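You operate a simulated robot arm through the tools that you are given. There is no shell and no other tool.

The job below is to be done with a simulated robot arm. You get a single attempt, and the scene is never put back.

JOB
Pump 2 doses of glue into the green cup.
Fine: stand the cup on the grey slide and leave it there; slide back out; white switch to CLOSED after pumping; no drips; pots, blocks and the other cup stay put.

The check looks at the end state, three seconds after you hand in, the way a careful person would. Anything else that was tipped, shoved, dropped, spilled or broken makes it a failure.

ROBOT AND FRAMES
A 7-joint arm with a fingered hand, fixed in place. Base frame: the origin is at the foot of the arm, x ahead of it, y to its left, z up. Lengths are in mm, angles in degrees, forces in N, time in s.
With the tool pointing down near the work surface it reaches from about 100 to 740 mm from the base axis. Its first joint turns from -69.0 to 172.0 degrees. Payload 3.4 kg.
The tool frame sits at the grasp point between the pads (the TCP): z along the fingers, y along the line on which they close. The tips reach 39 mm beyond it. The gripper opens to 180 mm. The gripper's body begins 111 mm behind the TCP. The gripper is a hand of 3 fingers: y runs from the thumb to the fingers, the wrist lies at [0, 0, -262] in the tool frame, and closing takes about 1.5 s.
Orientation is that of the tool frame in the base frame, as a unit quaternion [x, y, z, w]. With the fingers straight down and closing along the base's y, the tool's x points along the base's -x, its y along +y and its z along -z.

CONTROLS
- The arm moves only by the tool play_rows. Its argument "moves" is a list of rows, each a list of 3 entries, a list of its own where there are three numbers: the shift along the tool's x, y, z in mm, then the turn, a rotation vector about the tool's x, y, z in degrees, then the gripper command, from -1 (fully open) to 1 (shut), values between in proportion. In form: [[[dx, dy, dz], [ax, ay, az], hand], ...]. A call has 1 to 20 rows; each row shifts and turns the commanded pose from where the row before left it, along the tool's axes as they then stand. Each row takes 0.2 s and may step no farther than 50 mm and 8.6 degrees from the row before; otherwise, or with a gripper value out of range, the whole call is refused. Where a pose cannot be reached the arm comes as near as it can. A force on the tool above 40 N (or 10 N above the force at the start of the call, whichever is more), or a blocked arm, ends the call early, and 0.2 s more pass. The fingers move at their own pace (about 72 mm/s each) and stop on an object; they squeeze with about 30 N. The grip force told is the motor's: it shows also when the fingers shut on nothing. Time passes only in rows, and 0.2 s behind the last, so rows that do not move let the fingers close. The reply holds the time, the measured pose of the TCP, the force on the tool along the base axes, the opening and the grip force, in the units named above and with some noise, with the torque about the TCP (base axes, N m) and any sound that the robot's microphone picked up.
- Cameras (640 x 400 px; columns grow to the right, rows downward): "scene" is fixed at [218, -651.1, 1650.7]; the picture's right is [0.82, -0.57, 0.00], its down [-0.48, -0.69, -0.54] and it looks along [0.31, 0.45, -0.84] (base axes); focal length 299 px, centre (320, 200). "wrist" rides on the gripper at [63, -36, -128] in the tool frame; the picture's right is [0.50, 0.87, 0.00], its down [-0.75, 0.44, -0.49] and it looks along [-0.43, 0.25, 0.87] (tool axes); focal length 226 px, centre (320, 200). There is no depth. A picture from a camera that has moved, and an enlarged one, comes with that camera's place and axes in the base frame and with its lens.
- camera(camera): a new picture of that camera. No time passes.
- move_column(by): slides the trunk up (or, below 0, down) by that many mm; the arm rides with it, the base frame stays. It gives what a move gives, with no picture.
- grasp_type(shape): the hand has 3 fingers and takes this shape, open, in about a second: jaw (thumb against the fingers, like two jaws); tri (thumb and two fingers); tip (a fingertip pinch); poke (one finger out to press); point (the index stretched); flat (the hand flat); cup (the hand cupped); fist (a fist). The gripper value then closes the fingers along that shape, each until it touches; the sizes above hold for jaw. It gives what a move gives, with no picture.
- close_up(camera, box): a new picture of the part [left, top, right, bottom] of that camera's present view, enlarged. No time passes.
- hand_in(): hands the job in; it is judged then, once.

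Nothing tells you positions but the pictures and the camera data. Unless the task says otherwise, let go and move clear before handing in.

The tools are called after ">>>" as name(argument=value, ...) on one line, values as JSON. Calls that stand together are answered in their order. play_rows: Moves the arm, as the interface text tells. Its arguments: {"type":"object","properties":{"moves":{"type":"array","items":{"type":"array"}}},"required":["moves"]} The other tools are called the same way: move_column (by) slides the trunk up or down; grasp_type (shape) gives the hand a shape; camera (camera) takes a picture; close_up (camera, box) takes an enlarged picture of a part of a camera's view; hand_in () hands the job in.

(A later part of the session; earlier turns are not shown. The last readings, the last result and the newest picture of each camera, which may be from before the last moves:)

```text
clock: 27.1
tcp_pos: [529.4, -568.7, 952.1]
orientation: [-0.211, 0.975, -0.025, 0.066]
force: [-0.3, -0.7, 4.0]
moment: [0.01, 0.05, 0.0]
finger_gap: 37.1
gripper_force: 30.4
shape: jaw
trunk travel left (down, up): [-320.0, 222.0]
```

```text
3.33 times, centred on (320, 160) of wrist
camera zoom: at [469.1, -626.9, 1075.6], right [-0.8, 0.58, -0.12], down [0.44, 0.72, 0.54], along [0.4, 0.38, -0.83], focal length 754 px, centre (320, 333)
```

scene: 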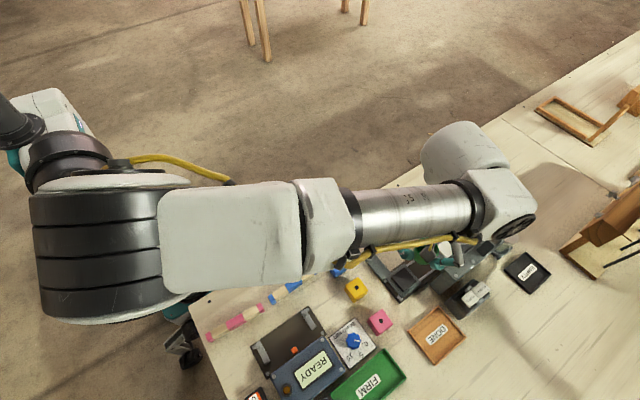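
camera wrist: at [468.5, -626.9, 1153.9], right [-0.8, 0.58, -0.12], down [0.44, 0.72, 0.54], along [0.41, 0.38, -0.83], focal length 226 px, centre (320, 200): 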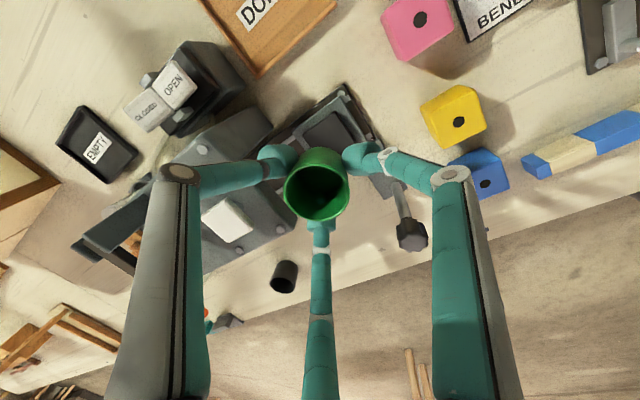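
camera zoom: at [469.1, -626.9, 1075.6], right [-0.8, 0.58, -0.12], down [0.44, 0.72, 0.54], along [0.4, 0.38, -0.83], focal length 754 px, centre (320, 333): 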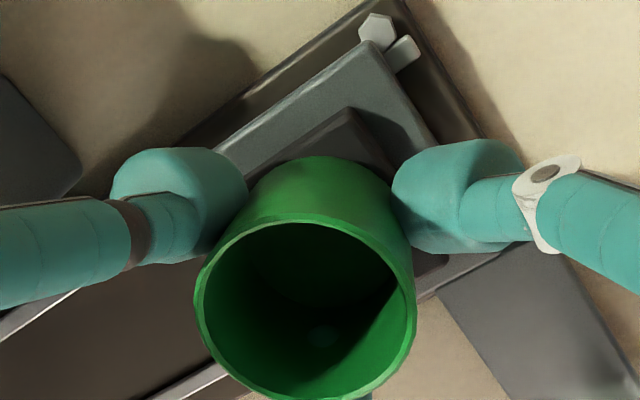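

The cup touches the pad (about 4 N). I'll release it slowly and check.

>>> play_rows(moves=[[[0, 0, 0], [0, 0, 0], 0.5], [[0, 0, 0], [0, 0, 0], 0.4], [[0, 0, 0], [0, 0, 0], 0.3], [[0, 0, 0], [0, 0, 0], 0.3], [[0, 0, 0], [0, 0, 0], 0.3]])

>>> close_up(camera="wrist", box=[240, 80, 400, 240])

>>> camera(camera="scene")

```text
clock: 28.3
tcp_pos: [529.7, -569.9, 952.2]
orientation: [-0.211, 0.975, -0.025, 0.066]
force: [0.7, -0.6, -0.4]
moment: [-0.02, 0.01, -0.03]
finger_gap: 62.2
gripper_force: 0.0
shape: jaw
trunk travel left (down, up): [-320.0, 222.0]
```

```text
2.50 times, centred on (320, 160) of wrist
camera zoom: at [469.2, -627.1, 1075.0], right [-0.8, 0.58, -0.12], down [0.44, 0.72, 0.54], along [0.4, 0.38, -0.83], focal length 565 px, centre (320, 300)
```

zoom: 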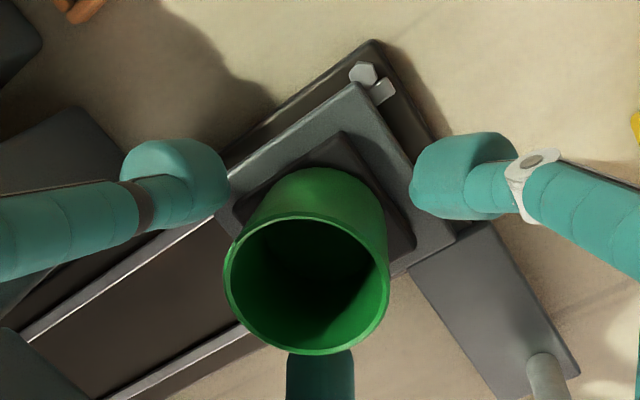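

```text
taken
```

scene: 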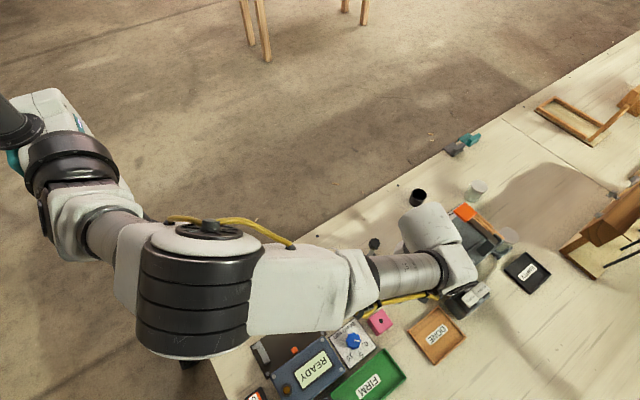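

The cup stands squarely on the pad. I'll retreat straight up.

>>> play_rows(moves=[[[-1.2, -0.75, -10], [0, 0, 0], 0.3], [[-2.0, -1.25, -17], [0, 0, 0], 0.3], [[-2.0, -1.25, -17], [0, 0, 0], 0.3], [[-2.4, -1.5, -20], [0, 0, 0], 0.3], [[-2.4, -1.5, -20], [0, 0, 0], 0.3], [[-2.4, -1.5, -20], [0, 0, 0], 0.3], [[-2.4, -1.5, -20], [0, 0, 0], 0.3], [[0, 0, 0], [0, 0, 0], 0.3]])

>>> camera(camera="wrist")

```text
clock: 30.1
tcp_pos: [529.0, -569.8, 1079.8]
orientation: [-0.211, 0.975, -0.025, 0.065]
force: [0.1, 0.3, -0.2]
moment: [-0.02, 0.0, 0.01]
finger_gap: 62.6
gripper_force: 0.0
shape: jaw
trunk travel left (down, up): [-320.0, 222.0]
```

```text
taken
camera wrist: at [468.6, -627.2, 1202.3], right [-0.8, 0.58, -0.12], down [0.44, 0.72, 0.54], along [0.4, 0.38, -0.83], focal length 226 px, centre (320, 200)
```

wrist: 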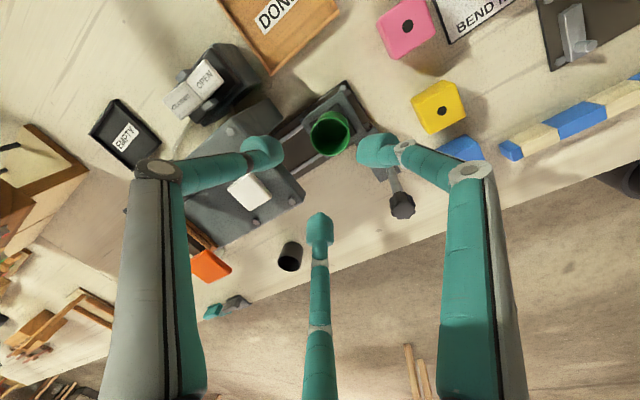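

The cup is on the slide. Next I'll turn the hand -84° about the vertical so that no finger faces the head when I grip the slide knob; the camera will then also look at the machine.

>>> play_rows(moves=[[[0, 0, 0], [1.0, 0.63, 8.3], 0.3], [[0, 0, 0], [1.0, 0.63, 8.3], 0.3], [[0, 0, 0], [1.0, 0.63, 8.3], 0.3], [[0, 0, 0], [1.0, 0.63, 8.3], 0.3], [[0, 0, 0], [1.0, 0.63, 8.3], 0.3], [[0, 0, 0], [1.0, 0.63, 8.3], 0.3], [[0, 0, 0], [1.0, 0.63, 8.3], 0.3], [[0, 0, 0], [1.0, 0.63, 8.3], 0.3], [[0, 0, 0], [1.0, 0.63, 8.3], 0.3], [[0, 0, 0], [1.0, 0.63, 8.3], 0.3], [[0, 0, 0], [0, 0, 0], 0.3]])

>>> camera(camera="wrist")

>>> camera(camera="scene")

```text
clock: 32.5
tcp_pos: [528.1, -569.9, 1078.3]
orientation: [0.496, 0.866, -0.063, 0.032]
force: [0.3, 0.6, -1.0]
moment: [-0.01, -0.03, -0.03]
finger_gap: 62.6
gripper_force: 0.0
shape: jaw
trunk travel left (down, up): [-320.0, 222.0]
```

```text
taken
camera wrist: at [465.3, -517.6, 1201.2], right [0.49, 0.86, -0.12], down [0.76, -0.36, 0.54], along [0.42, -0.36, -0.83], focal length 226 px, centre (320, 200)
```

wrist: 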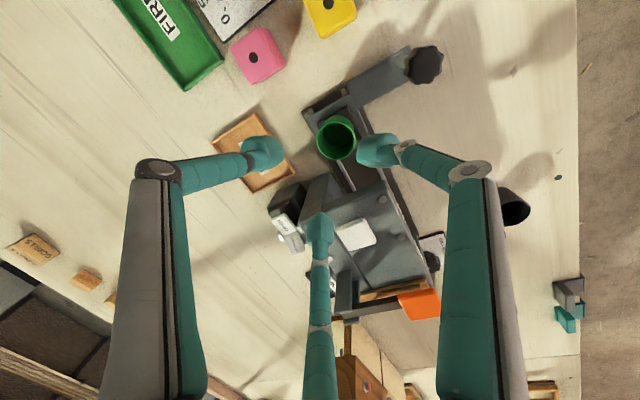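

```text
taken
```

scene: 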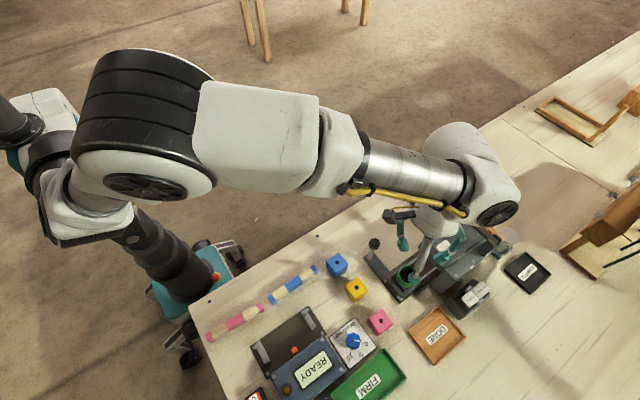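

>>> close_up(camera="wrist", box=[300, 30, 460, 170])

>>> close_up(camera="scene", box=[350, 225, 410, 275])

>>> close_up(camera="wrist", box=[260, 160, 440, 320])

```text
2.86 times, centred on (380, 100) of wrist
camera zoom: at [465.3, -517.6, 1201.2], right [0.49, 0.86, -0.12], down [0.76, -0.36, 0.54], along [0.42, -0.36, -0.83], focal length 646 px, centre (149, 486)
```

zoom: 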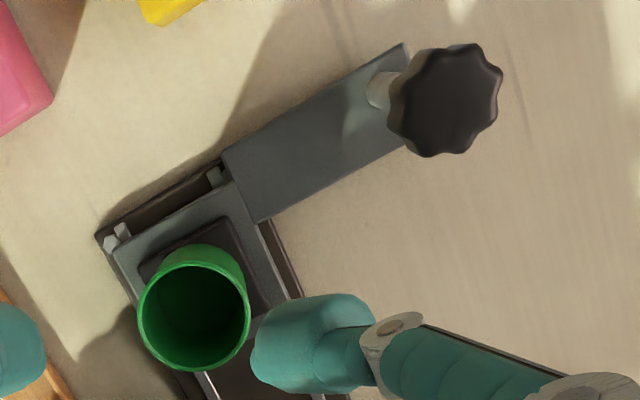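

```text
8.00 times, centred on (380, 250) of scene
camera zoom: at [218.0, -651.1, 1650.7], right [0.82, -0.57, 0.0], down [-0.48, -0.69, -0.54], along [0.31, 0.45, -0.84], focal length 2390 px, centre (-160, -200)
```

zoom: 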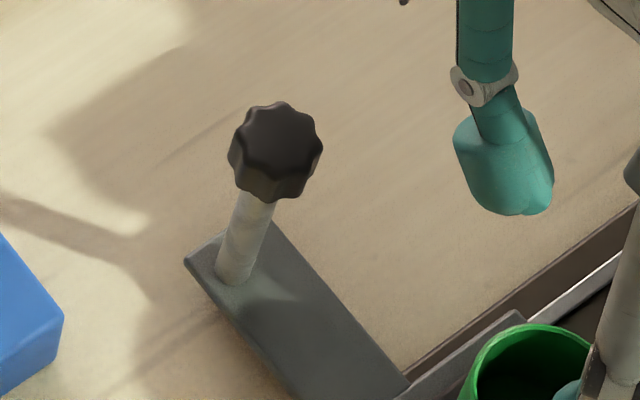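

```text
2.50 times, centred on (350, 240) of wrist
camera zoom: at [465.3, -517.6, 1201.2], right [0.49, 0.86, -0.12], down [0.76, -0.36, 0.54], along [0.42, -0.36, -0.83], focal length 565 px, centre (245, 100)
```

zoom: 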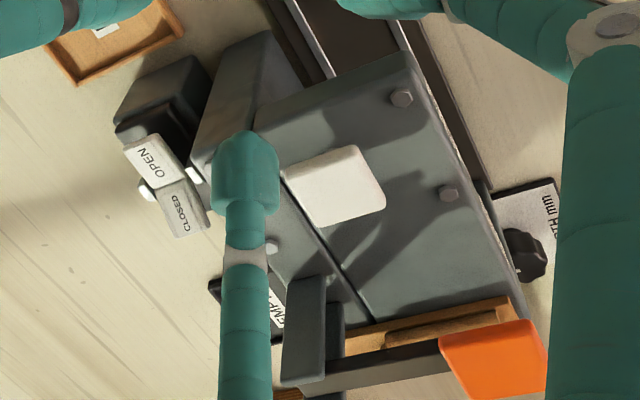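

The knob sits at about (497, -480), top z≈1005. I'll move above it.

>>> play_rows(moves=[[[23.9, 5, -3.25], [0, 0, 0], 0.3], [[23.9, 5, -3.25], [0, 0, 0], 0.3], [[23.9, 5, -3.25], [0, 0, 0], 0.3], [[23.9, 5, -3.25], [0, 0, 0], 0.3], [[0, 0, 0], [0, 0, 0], 0.3]])

>>> camera(camera="wrist")

>>> close_up(camera="scene", box=[330, 190, 490, 300])

```text
clock: 33.7
tcp_pos: [496.0, -476.6, 1078.0]
orientation: [0.496, 0.866, -0.063, 0.032]
force: [0.5, 0.0, 0.3]
moment: [0.05, 0.03, -0.01]
finger_gap: 62.8
gripper_force: 0.1
shape: jaw
trunk travel left (down, up): [-320.0, 222.0]
```

```text
taken
camera wrist: at [433.5, -423.5, 1200.2], right [0.49, 0.86, -0.13], down [0.76, -0.36, 0.54], along [0.42, -0.36, -0.83], focal length 226 px, centre (320, 200)
```

wrist: 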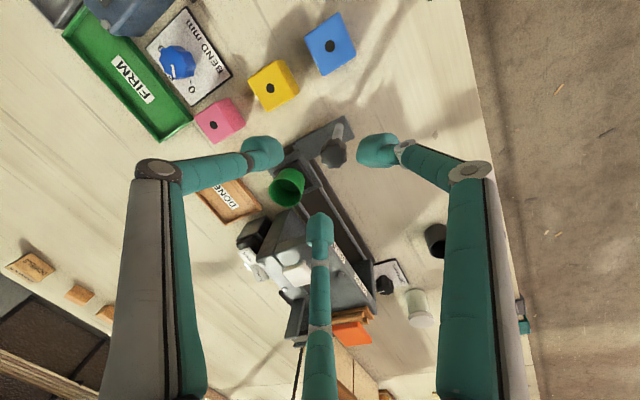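

```text
3.64 times, centred on (410, 245) of scene
camera zoom: at [218.0, -651.1, 1650.7], right [0.82, -0.57, 0.0], down [-0.48, -0.69, -0.54], along [0.31, 0.45, -0.84], focal length 1086 px, centre (-7, 36)
```

zoom: 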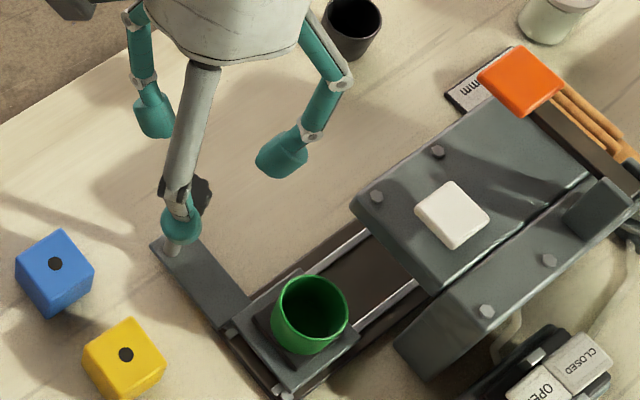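

>>> play_rows(moves=[[[2.0, 2.1, 14], [0, 0, 0], 0.3], [[2.0, 2.1, 14], [0, 0, 0], 0.3], [[2.0, 2.1, 14], [0, 0, 0], 0.3], [[2.0, 2.1, 14], [0, 0, 0], 0.3], [[2.0, 2.1, 14], [0, 0, 0], 0.3], [[0, 0, 0], [0, 0, 0], 0.3]])

>>> close_up(camera="wrist", box=[220, 80, 420, 260])

>>> close_up(camera="scene", box=[330, 190, 490, 300])

```text
clock: 35.1
tcp_pos: [499.3, -472.3, 1006.8]
orientation: [0.494, 0.867, -0.063, 0.034]
force: [-0.3, 0.0, -0.2]
moment: [-0.04, 0.02, 0.02]
finger_gap: 62.7
gripper_force: 0.1
shape: jaw
trunk travel left (down, up): [-320.0, 222.0]
```

```text
2.22 times, centred on (320, 170) of wrist
camera zoom: at [437.3, -419.7, 1128.7], right [0.49, 0.86, -0.13], down [0.76, -0.36, 0.54], along [0.42, -0.36, -0.83], focal length 502 px, centre (320, 267)
```

zoom: 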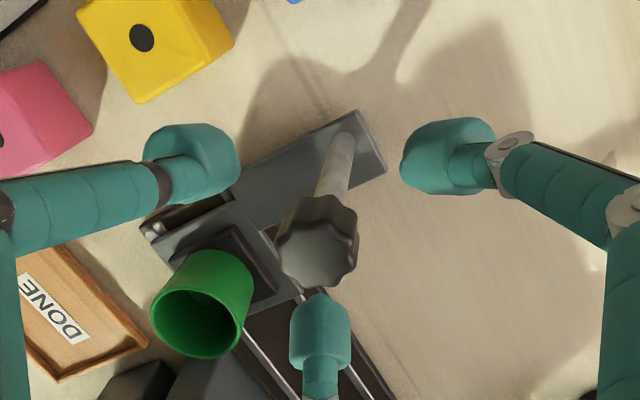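

```text
3.64 times, centred on (410, 245) of scene
camera zoom: at [218.0, -651.1, 1650.7], right [0.82, -0.57, 0.0], down [-0.48, -0.69, -0.54], along [0.31, 0.45, -0.84], focal length 1086 px, centre (-7, 36)
```

zoom: 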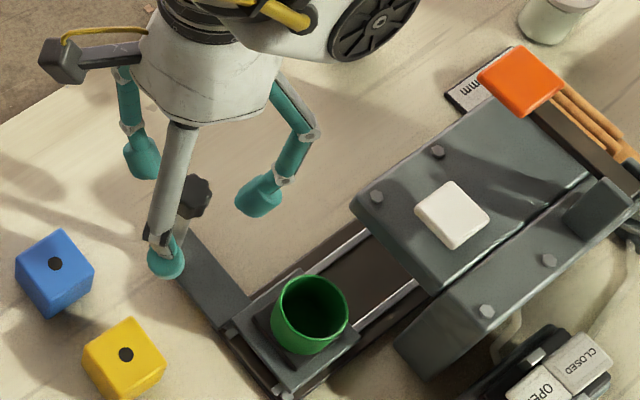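

The post and knob are centred between the tips, so I'll close on it.

>>> play_rows(moves=[[[0, 0, 0], [0, 0, 0], 0.5], [[0, 0, 0], [0, 0, 0], 0.7], [[0, 0, 0], [0, 0, 0], 0.9], [[0, 0, 0], [0, 0, 0], 1], [[0, 0, 0], [0, 0, 0], 1], [[0, 0, 0], [0, 0, 0], 1]])

>>> close_up(camera="wrist", box=[220, 80, 420, 260])

>>> close_up(camera="scene", box=[330, 190, 490, 300])

```text
clock: 36.5
tcp_pos: [501.0, -472.7, 1005.2]
orientation: [0.495, 0.866, -0.062, 0.031]
force: [0.4, 2.7, -11.0]
moment: [0.36, -0.11, 0.0]
finger_gap: 9.9
gripper_force: 29.4
shape: jaw
trunk travel left (down, up): [-320.0, 222.0]
```

```text
2.22 times, centred on (320, 170) of wrist
camera zoom: at [437.8, -419.9, 1127.8], right [0.49, 0.86, -0.13], down [0.76, -0.36, 0.54], along [0.42, -0.36, -0.83], focal length 502 px, centre (320, 267)
```

zoom: 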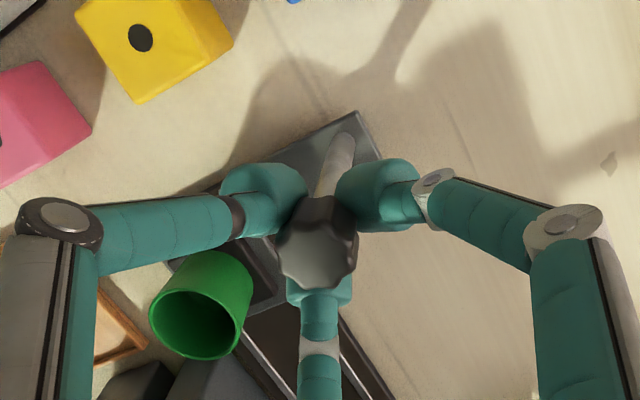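

```text
3.64 times, centred on (410, 245) of scene
camera zoom: at [218.0, -651.1, 1650.7], right [0.82, -0.57, 0.0], down [-0.48, -0.69, -0.54], along [0.31, 0.45, -0.84], focal length 1086 px, centre (-7, 36)
```

zoom: 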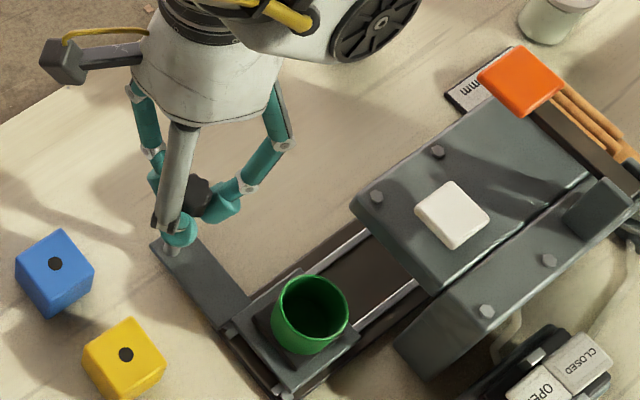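

Clamped on the post. I'll push the slide inward (+x) gently to begin with.

>>> play_rows(moves=[[[-2.54, 4.315, 0.5], [0, 0, 0], 1], [[-2.54, 4.315, 0.3], [0, 0, 0], 1], [[-2.54, 4.315, -0.035], [0, 0, 0], 1], [[-2.54, 4.315, -0.035], [0, 0, 0], 1], [[0, 0, 0], [0, 0, 0], 1]])

>>> close_up(camera="scene", box=[330, 190, 490, 300])

```text
clock: 37.7
tcp_pos: [521.0, -472.4, 1005.8]
orientation: [0.495, 0.866, -0.062, 0.032]
force: [0.7, 2.7, -11.8]
moment: [0.36, -0.18, 0.01]
finger_gap: 10.0
gripper_force: 29.8
shape: jaw
trunk travel left (down, up): [-320.0, 222.0]
```

```text
3.64 times, centred on (410, 245) of scene
camera zoom: at [218.0, -651.1, 1650.7], right [0.82, -0.57, 0.0], down [-0.48, -0.69, -0.54], along [0.31, 0.45, -0.84], focal length 1086 px, centre (-7, 36)
```

zoom: 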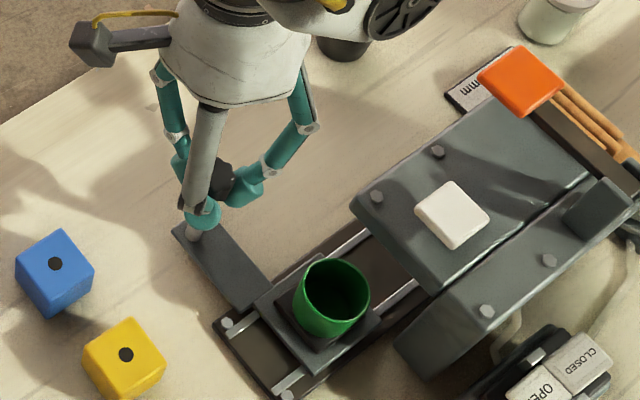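

The slide moves freely and the cup rides with it. I'll continue inward.

>>> play_rows(moves=[[[-2.54, 4.315, -0.035], [0, 0, 0], 1], [[-2.54, 4.315, -0.035], [0, 0, 0], 1], [[-2.54, 4.315, -0.035], [0, 0, 0], 1], [[-2.54, 4.315, -0.035], [0, 0, 0], 1], [[-2.54, 4.315, -0.035], [0, 0, 0], 1], [[-2.54, 4.315, -0.035], [0, 0, 0], 1], [[-2.54, 4.315, -0.035], [0, 0, 0], 1], [[-2.54, 4.315, -0.035], [0, 0, 0], 1], [[0, 0, 0], [0, 0, 0], 1]])

>>> close_up(camera="scene", box=[350, 200, 510, 310])

>>> camera(camera="wrist")

```text
clock: 39.7
tcp_pos: [563.6, -472.5, 1004.9]
orientation: [0.494, 0.866, -0.062, 0.031]
force: [0.5, 3.9, -9.1]
moment: [0.37, -0.14, -0.02]
finger_gap: 9.9
gripper_force: 30.1
shape: jaw
trunk travel left (down, up): [-320.0, 222.0]
```

```text
3.64 times, centred on (430, 255) of scene
camera zoom: at [218.0, -651.1, 1650.7], right [0.82, -0.57, 0.0], down [-0.48, -0.69, -0.54], along [0.31, 0.45, -0.84], focal length 1086 px, centre (-80, 0)
```

zoom: 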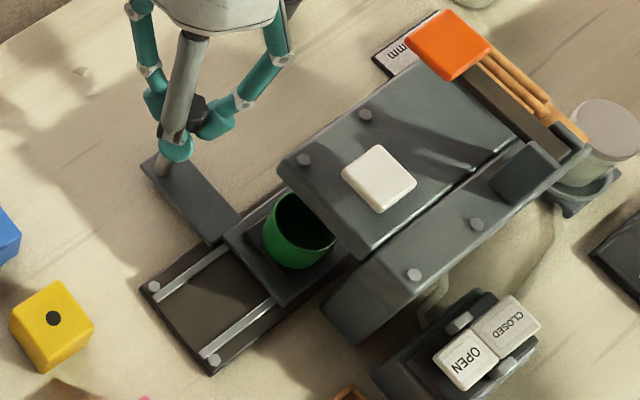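

```text
taken
camera wrist: at [499.2, -420.0, 1127.6], right [0.49, 0.86, -0.13], down [0.76, -0.36, 0.54], along [0.42, -0.36, -0.83], focal length 226 px, centre (320, 200)
```

wrist: 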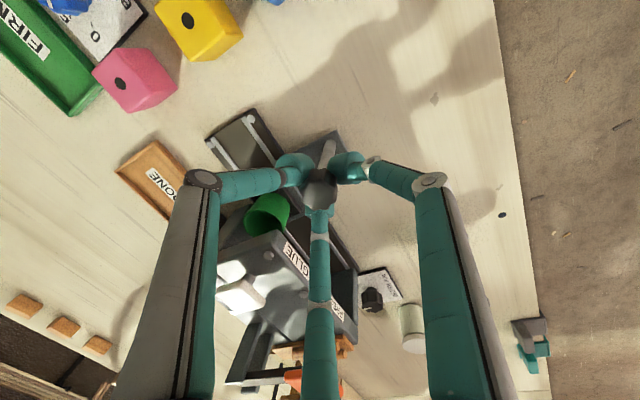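

>>> play_rows(moves=[[[-2.54, 4.315, -0.035], [0, 0, 0], 1], [[-2.54, 4.315, -0.035], [0, 0, 0], 1], [[-2.54, 4.315, -0.035], [0, 0, 0], 1], [[-2.54, 4.315, -0.035], [0, 0, 0], 1], [[-0.3, 0.5, 0], [0, 0, 0], 1], [[0, 0, 0], [0, 0, 0], 1]])

>>> close_up(camera="scene", box=[370, 200, 510, 300])

>>> camera(camera="wrist")

```text
clock: 41.1
tcp_pos: [582.0, -472.6, 1005.1]
orientation: [0.495, 0.866, -0.062, 0.032]
force: [-0.1, 2.6, -9.4]
moment: [0.35, -0.15, 0.02]
finger_gap: 9.8
gripper_force: 30.3
shape: jaw
trunk travel left (down, up): [-320.0, 222.0]
```

```text
4.00 times, centred on (440, 250) of scene
camera zoom: at [218.0, -651.1, 1650.7], right [0.82, -0.57, 0.0], down [-0.48, -0.69, -0.54], along [0.31, 0.45, -0.84], focal length 1195 px, centre (-160, 0)
```

zoom: 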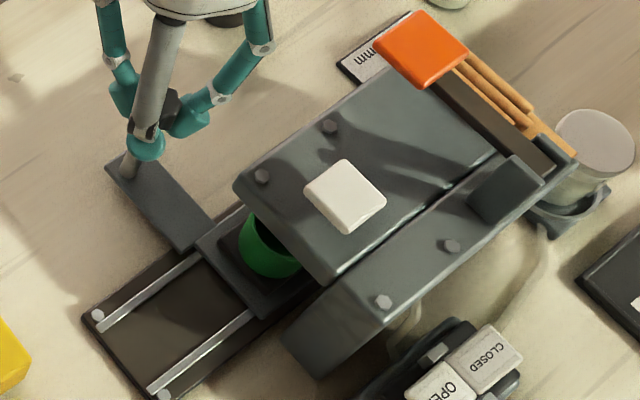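

```text
taken
camera wrist: at [519.2, -419.9, 1127.5], right [0.49, 0.86, -0.12], down [0.76, -0.36, 0.54], along [0.42, -0.36, -0.83], focal length 226 px, centre (320, 200)
```

wrist: 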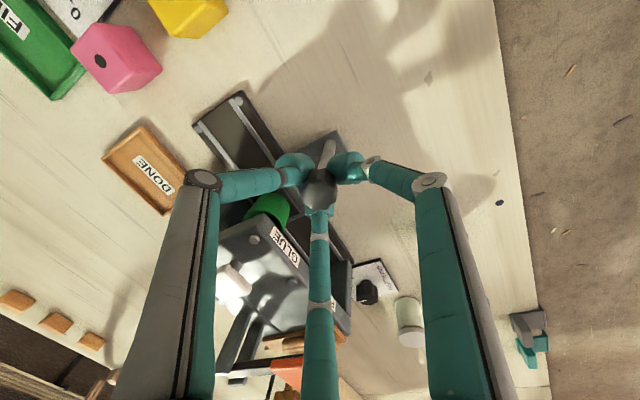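

>>> play_rows(moves=[[[-1.0, 1.7, 0], [0, 0, 0], 1], [[0, 0, 0], [0, 0, 0], 1], [[0, 0, 0], [0, 0, 0], 1]])

>>> close_up(camera="wrist", box=[180, 130, 360, 330])

```text
clock: 41.9
tcp_pos: [583.5, -472.8, 1004.7]
orientation: [0.496, 0.866, -0.062, 0.032]
force: [0.4, 2.5, -8.5]
moment: [0.31, -0.17, 0.0]
finger_gap: 10.2
gripper_force: 29.7
shape: jaw
trunk travel left (down, up): [-320.0, 222.0]
```

```text
2.00 times, centred on (270, 230) of wrist
camera zoom: at [520.8, -419.8, 1127.5], right [0.49, 0.86, -0.13], down [0.76, -0.36, 0.54], along [0.42, -0.36, -0.83], focal length 452 px, centre (420, 140)
```

zoom: 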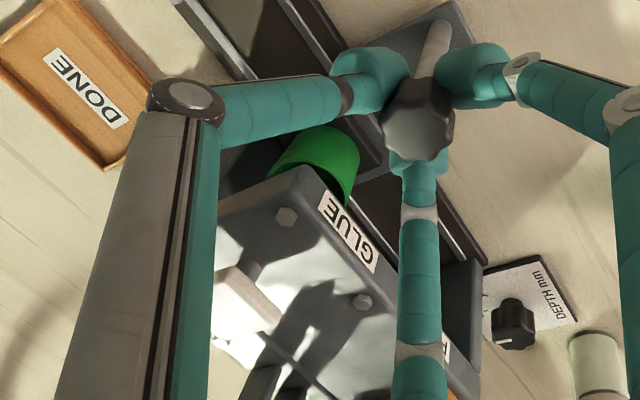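

The slide is at the glue station (seat x≈617). I'll release the knob and rise.

>>> play_rows(moves=[[[0, 0, 0], [0, 0, 0], 0.7], [[0, 0, 0], [0, 0, 0], 0.5], [[0, 0, 0], [0, 0, 0], 0.3], [[0, 0, 0], [0, 0, 0], 0.3], [[0, 0, 0], [0, 0, 0], 0.3]])

>>> close_up(camera="wrist", box=[180, 100, 420, 300])

>>> close_up(camera="scene", box=[370, 200, 510, 300])

```text
clock: 43.1
tcp_pos: [583.1, -472.8, 1004.4]
orientation: [0.494, 0.866, -0.062, 0.033]
force: [-0.2, 0.2, 0.8]
moment: [0.0, 0.0, -0.01]
finger_gap: 62.9
gripper_force: 0.1
shape: jaw
trunk travel left (down, up): [-320.0, 222.0]
```

```text
2.00 times, centred on (300, 200) of wrist
camera zoom: at [520.3, -419.5, 1128.0], right [0.49, 0.86, -0.13], down [0.76, -0.36, 0.54], along [0.42, -0.36, -0.83], focal length 452 px, centre (360, 200)
```

zoom: 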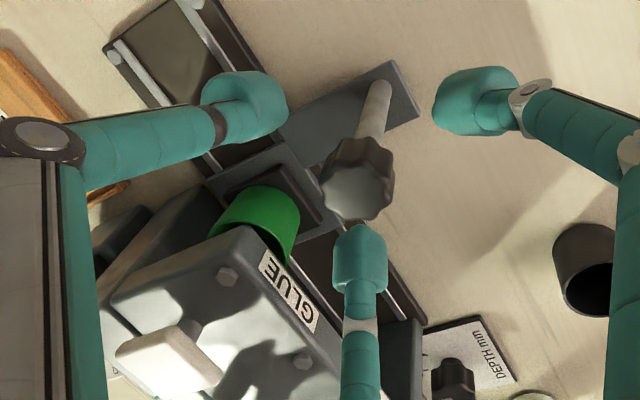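

```text
4.00 times, centred on (440, 250) of scene
camera zoom: at [218.0, -651.1, 1650.7], right [0.82, -0.57, 0.0], down [-0.48, -0.69, -0.54], along [0.31, 0.45, -0.84], focal length 1195 px, centre (-160, 0)
```

zoom: 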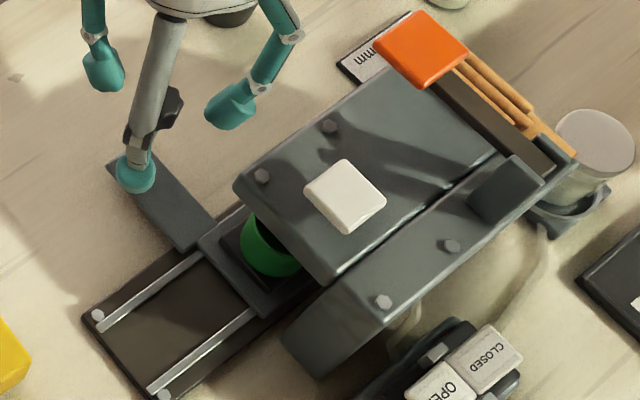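

The slide stays put. Before dispensing I want to see the nozzle under the head, so I'll rise, back off to the front and tilt the hand to look in horizontally.

>>> play_rows(moves=[[[-2.36, -1.55, -19.9], [0, 0, 0], 0.3], [[-2.36, -1.55, -19.9], [0, 0, 0], 0.3], [[-2.36, -1.55, -19.9], [0, 0, 0], 0.3], [[-2.36, -1.55, -19.9], [0, 0, 0], 0.3], [[27.3, -5.8, -2.8], [0, 0, 0], 0.3], [[27.3, -5.8, -2.8], [0, 0, 0], 0.3], [[27.3, -5.8, -2.8], [0, 0, 0], 0.3], [[27.3, -5.8, -2.8], [0, 0, 0], 0.3], [[0, 0, 0], [0, 0, 0], 0.3]])

>>> play_rows(moves=[[[0, 0, 0], [0.6, -7.49, 2.1], -0.4], [[0, 0, 0], [0.6, -7.49, 2.1], -0.8], [[0, 0, 0], [0.6, -7.49, 2.1], -1], [[0, 0, 0], [0.6, -7.49, 2.1], -1], [[0, 0, 0], [0.6, -7.49, 2.1], -1], [[0, 0, 0], [0.6, -7.49, 2.1], -1], [[0, 0, 0], [0.6, -7.49, 2.1], -1], [[0, 0, 0], [0, 0, 0], -1]])

>>> camera(camera="wrist")

>>> camera(camera="scene")

```text
clock: 45.1
tcp_pos: [508.7, -389.9, 1084.6]
orientation: [0.495, 0.866, -0.063, 0.032]
force: [0.1, -0.3, 0.1]
moment: [0.02, -0.03, -0.02]
finger_gap: 62.5
gripper_force: 0.0
shape: jaw
trunk travel left (down, up): [-320.0, 222.0]
```

```text
clock: 46.9
tcp_pos: [616.1, -632.2, 1298.0]
orientation: [0.518, 0.701, -0.3, 0.388]
force: [0.0, 0.2, -0.3]
moment: [0.0, 0.0, 0.04]
finger_gap: 179.6
gripper_force: 0.1
shape: jaw
out of reach, approached as far as the arm can: row 2, 3, 4, 5, 6, 7
trunk travel left (down, up): [-320.0, 222.0]
```

```text
taken
camera wrist: at [540.4, -506.8, 1311.5], right [0.75, 0.49, -0.44], down [0.42, 0.16, 0.89], along [0.51, -0.86, -0.09], focal length 226 px, centre (320, 200)
```

wrist: 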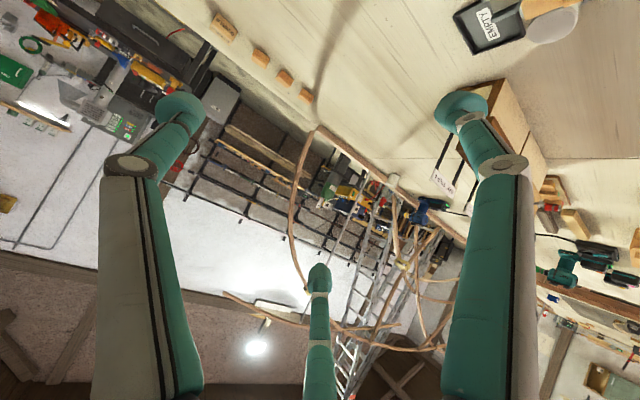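

```text
taken
```

scene: 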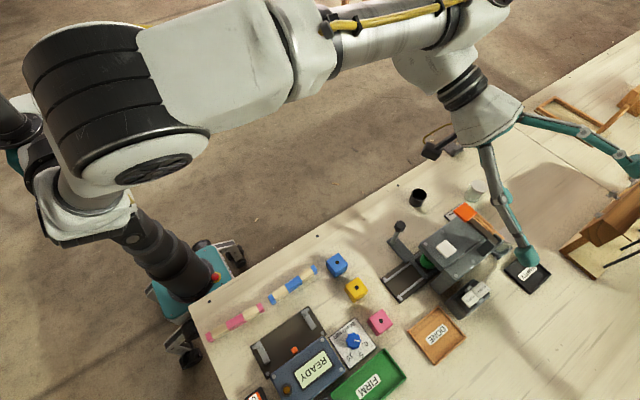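

The tilt there was out of reach, and the arm drifted up and outward to (616, -632, 1298), clear of everything. I'll take smaller steps from here. First I'll bring the tilt back part-way.

>>> play_rows(moves=[[[0, 0, 0], [0, 7.5, 0], -1], [[0, 0, 0], [0, 7.5, 0], -1], [[0, 0, 0], [0, 7.5, 0], -1], [[0, 0, 0], [0, 0, 0], -1]])

>>> grasp_type(shape="poke")

>>> camera(camera="wrist")

>>> camera(camera="scene")

```text
clock: 47.9
tcp_pos: [616.3, -631.5, 1295.7]
orientation: [0.569, 0.757, -0.193, 0.257]
force: [0.2, 0.1, -0.9]
moment: [-0.02, -0.02, 0.02]
finger_gap: 180.1
gripper_force: 0.0
shape: jaw
trunk travel left (down, up): [-320.0, 222.0]
```

```text
clock: 48.8
tcp_pos: [617.5, -631.2, 1295.7]
orientation: [0.569, 0.757, -0.193, 0.258]
force: [0.1, -0.2, 0.2]
moment: [-0.01, -0.01, 0.0]
finger_gap: 0.0
gripper_force: 0.0
shape: poke
trunk travel left (down, up): [-320.0, 222.0]
```

```text
taken
camera wrist: at [546.1, -519.4, 1359.5], right [0.72, 0.62, -0.3], down [0.5, -0.16, 0.85], along [0.48, -0.77, -0.43], focal length 226 px, centre (320, 200)
```

wrist: 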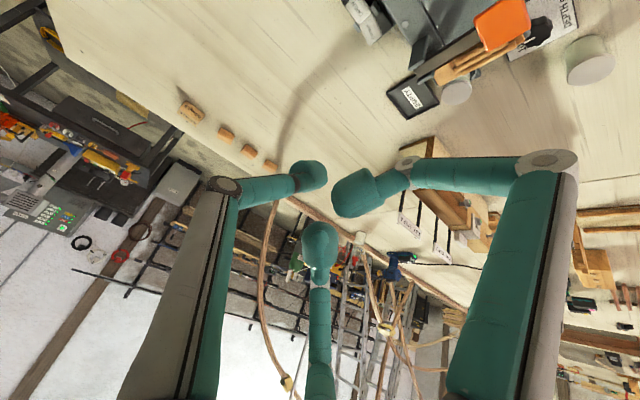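

```text
taken
```

scene: 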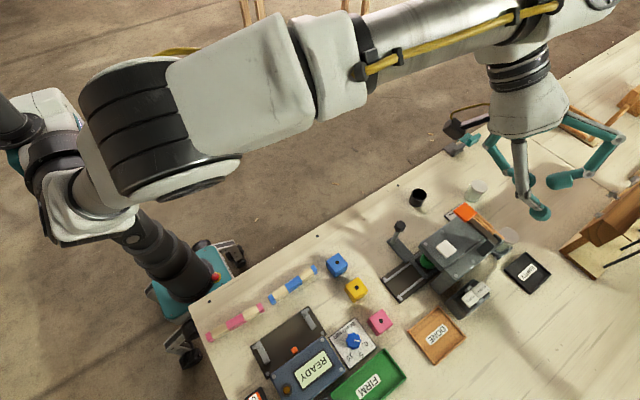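

>>> close_up(camera="wrist", box=[330, 0, 490, 120])

>>> close_up(camera="scene", box=[430, 260, 510, 330])

```text
3.33 times, centred on (410, 60) of wrist
camera zoom: at [546.1, -519.4, 1359.5], right [0.72, 0.62, -0.3], down [0.5, -0.16, 0.85], along [0.48, -0.77, -0.43], focal length 754 px, centre (20, 667)
```

zoom: 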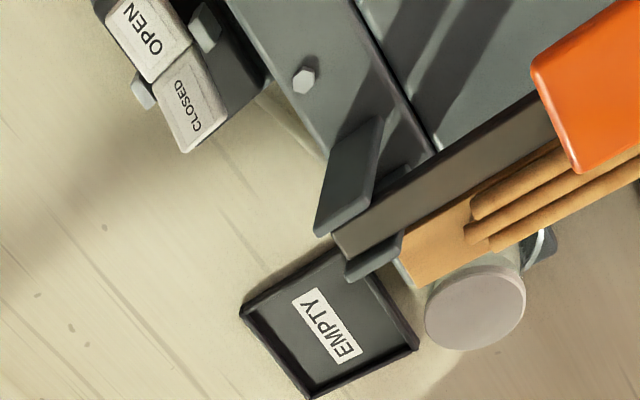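

```text
5.71 times, centred on (470, 295) of scene
camera zoom: at [218.0, -651.1, 1650.7], right [0.82, -0.57, 0.0], down [-0.48, -0.69, -0.54], along [0.31, 0.45, -0.84], focal length 1707 px, centre (-537, -343)
```

zoom: 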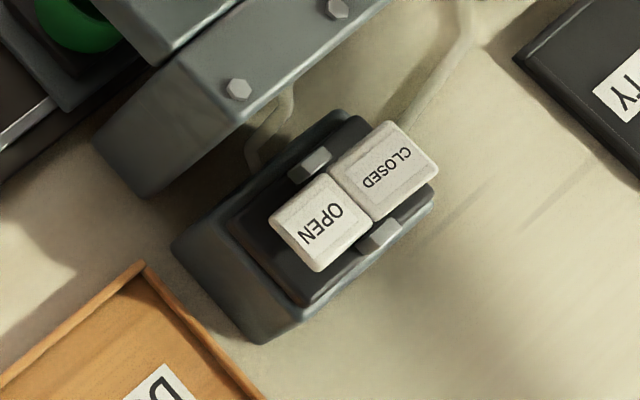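

I can't judge the rocker state from here. I'll lower the trunk, which also helps with tilted poses, then move to a lower viewpoint in small steps.

>>> move_column(by=-150)

>>> camera(camera="wrist")

>>> camera(camera="scene")

```text
clock: 50.6
tcp_pos: [616.1, -630.7, 1146.6]
orientation: [0.569, 0.756, -0.192, 0.258]
force: [-0.1, -0.7, -0.4]
moment: [-0.02, -0.04, 0.03]
finger_gap: 0.1
gripper_force: 0.0
shape: poke
trunk travel left (down, up): [-170.0, 372.0]
```

```text
taken
camera wrist: at [544.8, -519.6, 1211.4], right [0.72, 0.62, -0.3], down [0.5, -0.16, 0.85], along [0.48, -0.77, -0.43], focal length 226 px, centre (320, 200)
```

wrist: 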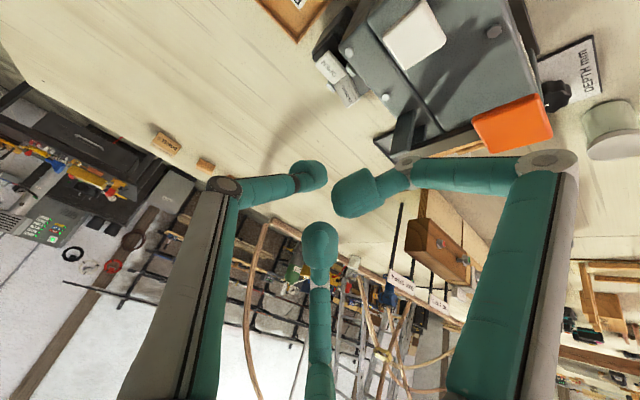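

```text
taken
```

scene: 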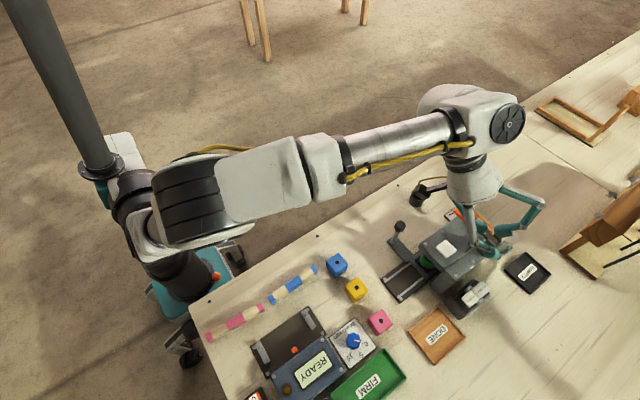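

>>> close_up(camera="wrist", box=[300, 20, 400, 110])

>>> close_up(camera="wrist", box=[260, 130, 420, 290])

```text
4.44 times, centred on (350, 65) of wrist
camera zoom: at [544.8, -519.6, 1211.4], right [0.72, 0.62, -0.3], down [0.5, -0.16, 0.85], along [0.48, -0.77, -0.43], focal length 1005 px, centre (187, 800)
```

zoom: 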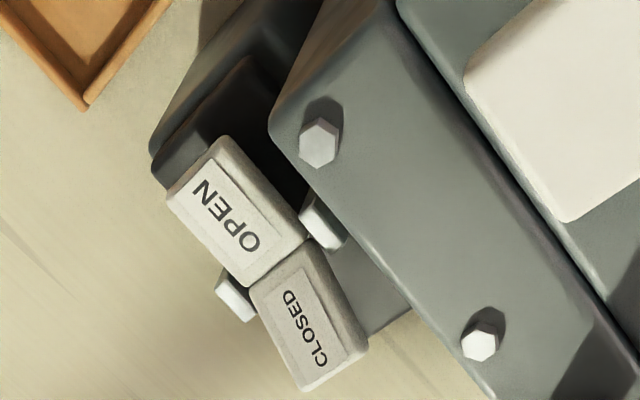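

```text
2.50 times, centred on (340, 210) of wrist
camera zoom: at [544.8, -519.6, 1211.4], right [0.72, 0.62, -0.3], down [0.5, -0.16, 0.85], along [0.48, -0.77, -0.43], focal length 565 px, centre (270, 175)
```

zoom: 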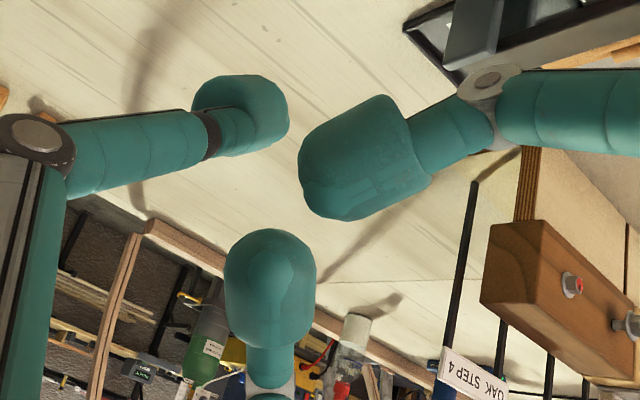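

From this view the OPEN half is level and the CLOSED half sticks up, so the switch is at OPEN now. I'll check the pump pad and label positions once more.

>>> close_up(camera="wrist", box=[340, 0, 560, 160])

>>> close_up(camera="scene", box=[400, 200, 520, 300])

```text
2.50 times, centred on (450, 80) of wrist
camera zoom: at [544.8, -519.6, 1211.4], right [0.72, 0.62, -0.3], down [0.5, -0.16, 0.85], along [0.48, -0.77, -0.43], focal length 565 px, centre (-5, 500)
```

zoom: 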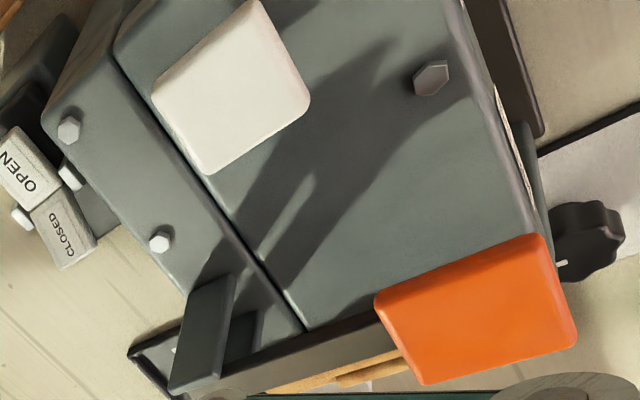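

```text
4.00 times, centred on (460, 250) of scene
camera zoom: at [218.0, -651.1, 1650.7], right [0.82, -0.57, 0.0], down [-0.48, -0.69, -0.54], along [0.31, 0.45, -0.84], focal length 1195 px, centre (-240, 0)
```

zoom: 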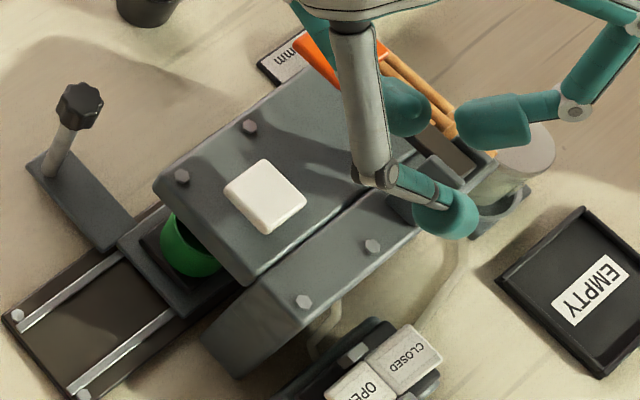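

The pump pad is confirmed at (616, -587, 1012), and the seat sits under it. The thumb tip is the poking finger, about 45 mm beyond the TCP. I'll move it above the pad.

>>> play_rows(moves=[[[19.7, 3.7, 2.7], [0, 0, 0], 1], [[19.7, 3.7, 2.7], [0, 0, 0], 1], [[0, 0, 0], [0, 0, 0], 1]])

>>> camera(camera="wrist")

```text
clock: 51.4
tcp_pos: [616.9, -602.0, 1119.0]
orientation: [0.569, 0.757, -0.193, 0.257]
force: [0.6, -0.2, -0.2]
moment: [-0.03, 0.01, 0.01]
finger_gap: 0.0
gripper_force: 13.8
shape: jaw
trunk travel left (down, up): [-170.0, 372.0]
```

```text
taken
camera wrist: at [545.5, -489.9, 1182.3], right [0.72, 0.62, -0.3], down [0.5, -0.16, 0.85], along [0.48, -0.77, -0.43], focal length 226 px, centre (320, 200)
```

wrist: 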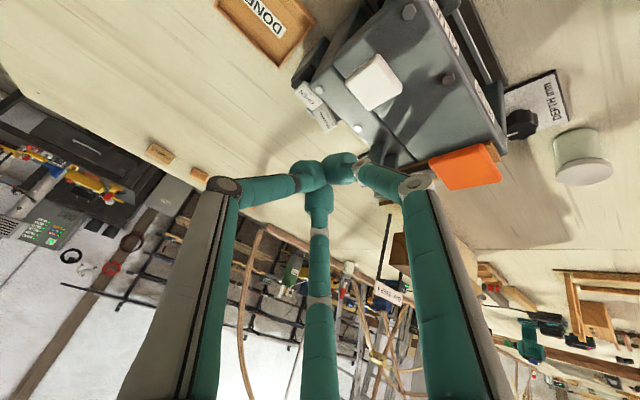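

Commanding value 1 changed the shape back to jaw. I'll set poke again and keep the value at -1.

>>> grasp_type(shape="poke")

>>> play_rows(moves=[[[0, 0, 0], [0, 0, 0], -1], [[0, 0, 0], [0, 0, 0], -1]])

>>> camera(camera="wrist")

```text
clock: 52.3
tcp_pos: [616.7, -601.9, 1118.7]
orientation: [0.569, 0.757, -0.192, 0.258]
force: [-1.0, 0.0, 0.3]
moment: [-0.01, -0.01, -0.01]
finger_gap: 0.2
gripper_force: 0.0
shape: poke
trunk travel left (down, up): [-170.0, 372.0]
```

```text
clock: 52.9
tcp_pos: [616.7, -603.0, 1118.7]
orientation: [0.568, 0.757, -0.193, 0.258]
force: [0.0, 0.0, 0.3]
moment: [0.0, 0.0, 0.02]
finger_gap: 0.0
gripper_force: 0.1
shape: poke
trunk travel left (down, up): [-170.0, 372.0]
```

```text
taken
camera wrist: at [545.7, -490.0, 1182.4], right [0.72, 0.62, -0.3], down [0.5, -0.16, 0.85], along [0.48, -0.77, -0.43], focal length 226 px, centre (320, 200)
```

wrist: 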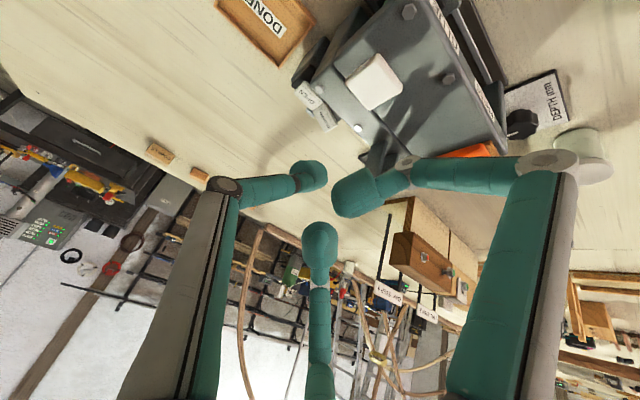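

>>> close_up(camera="scene", box=[410, 190, 550, 290])

>>> close_up(camera="wrist", box=[260, 130, 400, 260])

```text
4.00 times, centred on (480, 240) of scene
camera zoom: at [218.0, -651.1, 1650.7], right [0.82, -0.57, 0.0], down [-0.48, -0.69, -0.54], along [0.31, 0.45, -0.84], focal length 1195 px, centre (-320, 40)
```

zoom: 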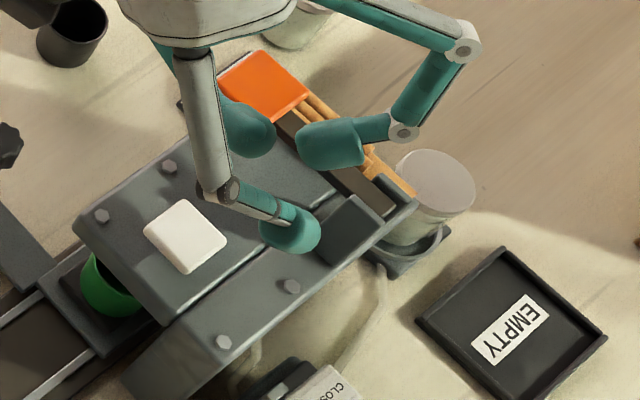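

```text
3.08 times, centred on (330, 195) of wrist
camera zoom: at [545.7, -490.0, 1182.4], right [0.72, 0.62, -0.3], down [0.5, -0.16, 0.85], along [0.48, -0.77, -0.43], focal length 696 px, centre (289, 215)
```

zoom: 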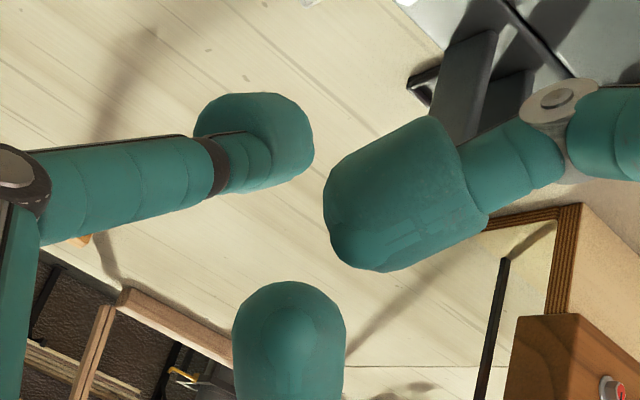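

>>> play_rows(moves=[[[19.1, 4.2, 6.2], [0, 0, 0], -1], [[19.1, 4.2, 6.2], [0, 0, 0], -1], [[19.1, 4.2, 6.2], [0, 0, 0], -1], [[0, 0, 0], [0, 0, 0], -1]])

>>> camera(camera="wrist")

>>> close_up(camera="scene", box=[390, 180, 530, 280])

```text
clock: 53.9
tcp_pos: [618.5, -566.7, 1069.9]
orientation: [0.568, 0.757, -0.192, 0.258]
force: [0.8, 0.1, -0.5]
moment: [0.0, -0.02, 0.0]
finger_gap: 0.3
gripper_force: 0.1
shape: poke
trunk travel left (down, up): [-170.0, 372.0]
```

```text
taken
camera wrist: at [547.8, -455.1, 1133.2], right [0.72, 0.62, -0.3], down [0.5, -0.16, 0.85], along [0.48, -0.77, -0.43], focal length 226 px, centre (320, 200)
```

wrist: 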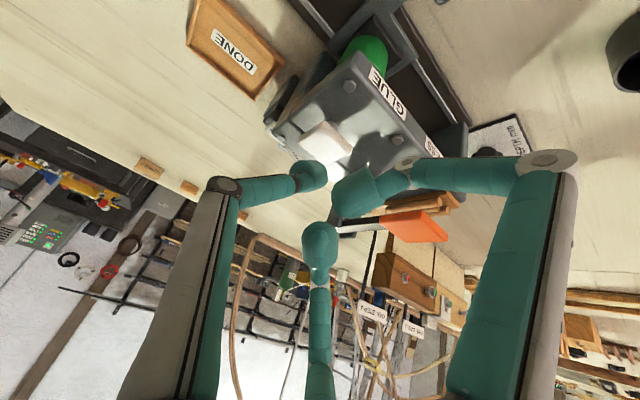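

```text
4.00 times, centred on (460, 230) of scene
camera zoom: at [218.0, -651.1, 1650.7], right [0.82, -0.57, 0.0], down [-0.48, -0.69, -0.54], along [0.31, 0.45, -0.84], focal length 1195 px, centre (-240, 80)
```

zoom: 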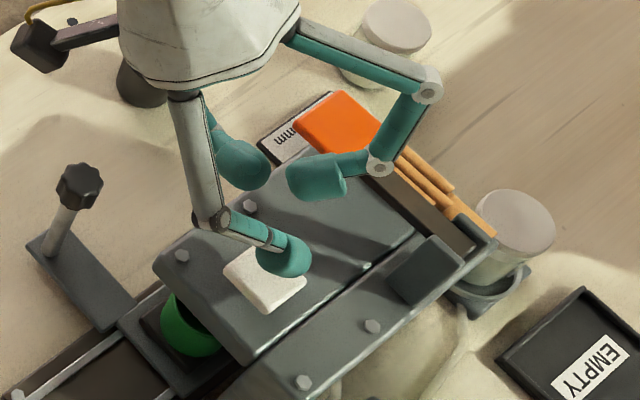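

The fingertip is about 20 mm over the pad. I'll move down to just above contact.

>>> play_rows(moves=[[[3.66, 0, 4.76], [0, 0, 0], -1], [[3.66, 0, 4.76], [0, 0, 0], -1], [[2.44, 0, 3.18], [0, 0, 0], -1], [[0, 0, 0], [0, 0, 0], -1]])

>>> close_up(camera="scene", box=[390, 180, 530, 280])

>>> close_up(camera="wrist", box=[240, 60, 440, 220])

```text
clock: 54.9
tcp_pos: [617.1, -567.3, 1052.6]
orientation: [0.569, 0.757, -0.193, 0.258]
force: [-0.9, -0.9, 0.0]
moment: [0.0, 0.03, 0.01]
finger_gap: 0.1
gripper_force: 0.0
shape: poke
trunk travel left (down, up): [-170.0, 372.0]
```

```text
4.00 times, centred on (460, 230) of scene
camera zoom: at [218.0, -651.1, 1650.7], right [0.82, -0.57, 0.0], down [-0.48, -0.69, -0.54], along [0.31, 0.45, -0.84], focal length 1195 px, centre (-240, 80)
```

zoom: 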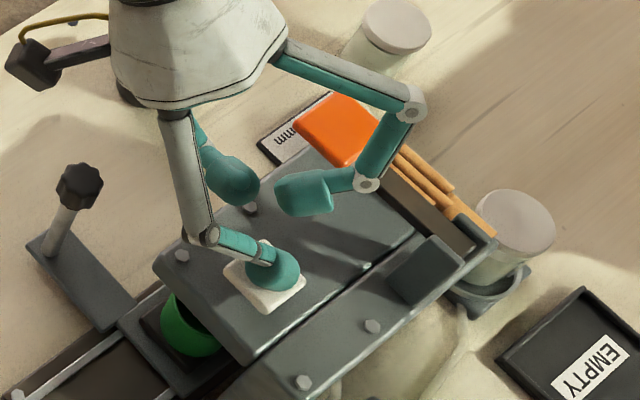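

```text
2.50 times, centred on (340, 140) of wrist
camera zoom: at [547.3, -455.5, 1116.4], right [0.72, 0.62, -0.3], down [0.5, -0.16, 0.85], along [0.48, -0.77, -0.43], focal length 565 px, centre (270, 350)
```

zoom: 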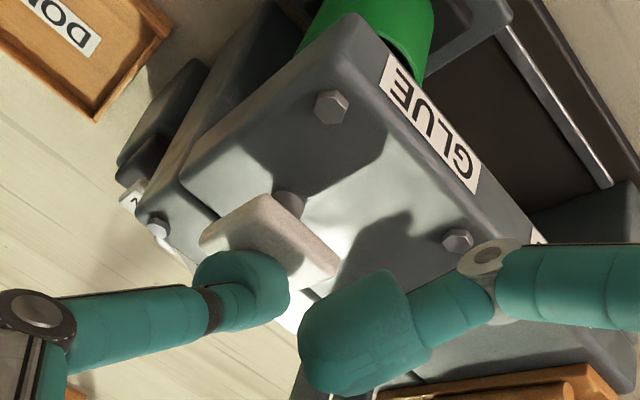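

>>> play_rows(moves=[[[1.22, 0, 1.59], [0, 0, 0], -1], [[1.22, 0, 1.59], [0, 0, 0], -1], [[1.22, 0, 1.59], [0, 0, 0], -1], [[0, 0, 0], [0, 0, 0], -1]])

```text
clock: 55.9
tcp_pos: [618.4, -567.4, 1046.3]
orientation: [0.569, 0.757, -0.193, 0.257]
force: [0.4, 0.0, 1.1]
moment: [-0.01, 0.0, 0.01]
finger_gap: 0.0
gripper_force: 0.0
shape: poke
trunk travel left (down, up): [-170.0, 372.0]
```

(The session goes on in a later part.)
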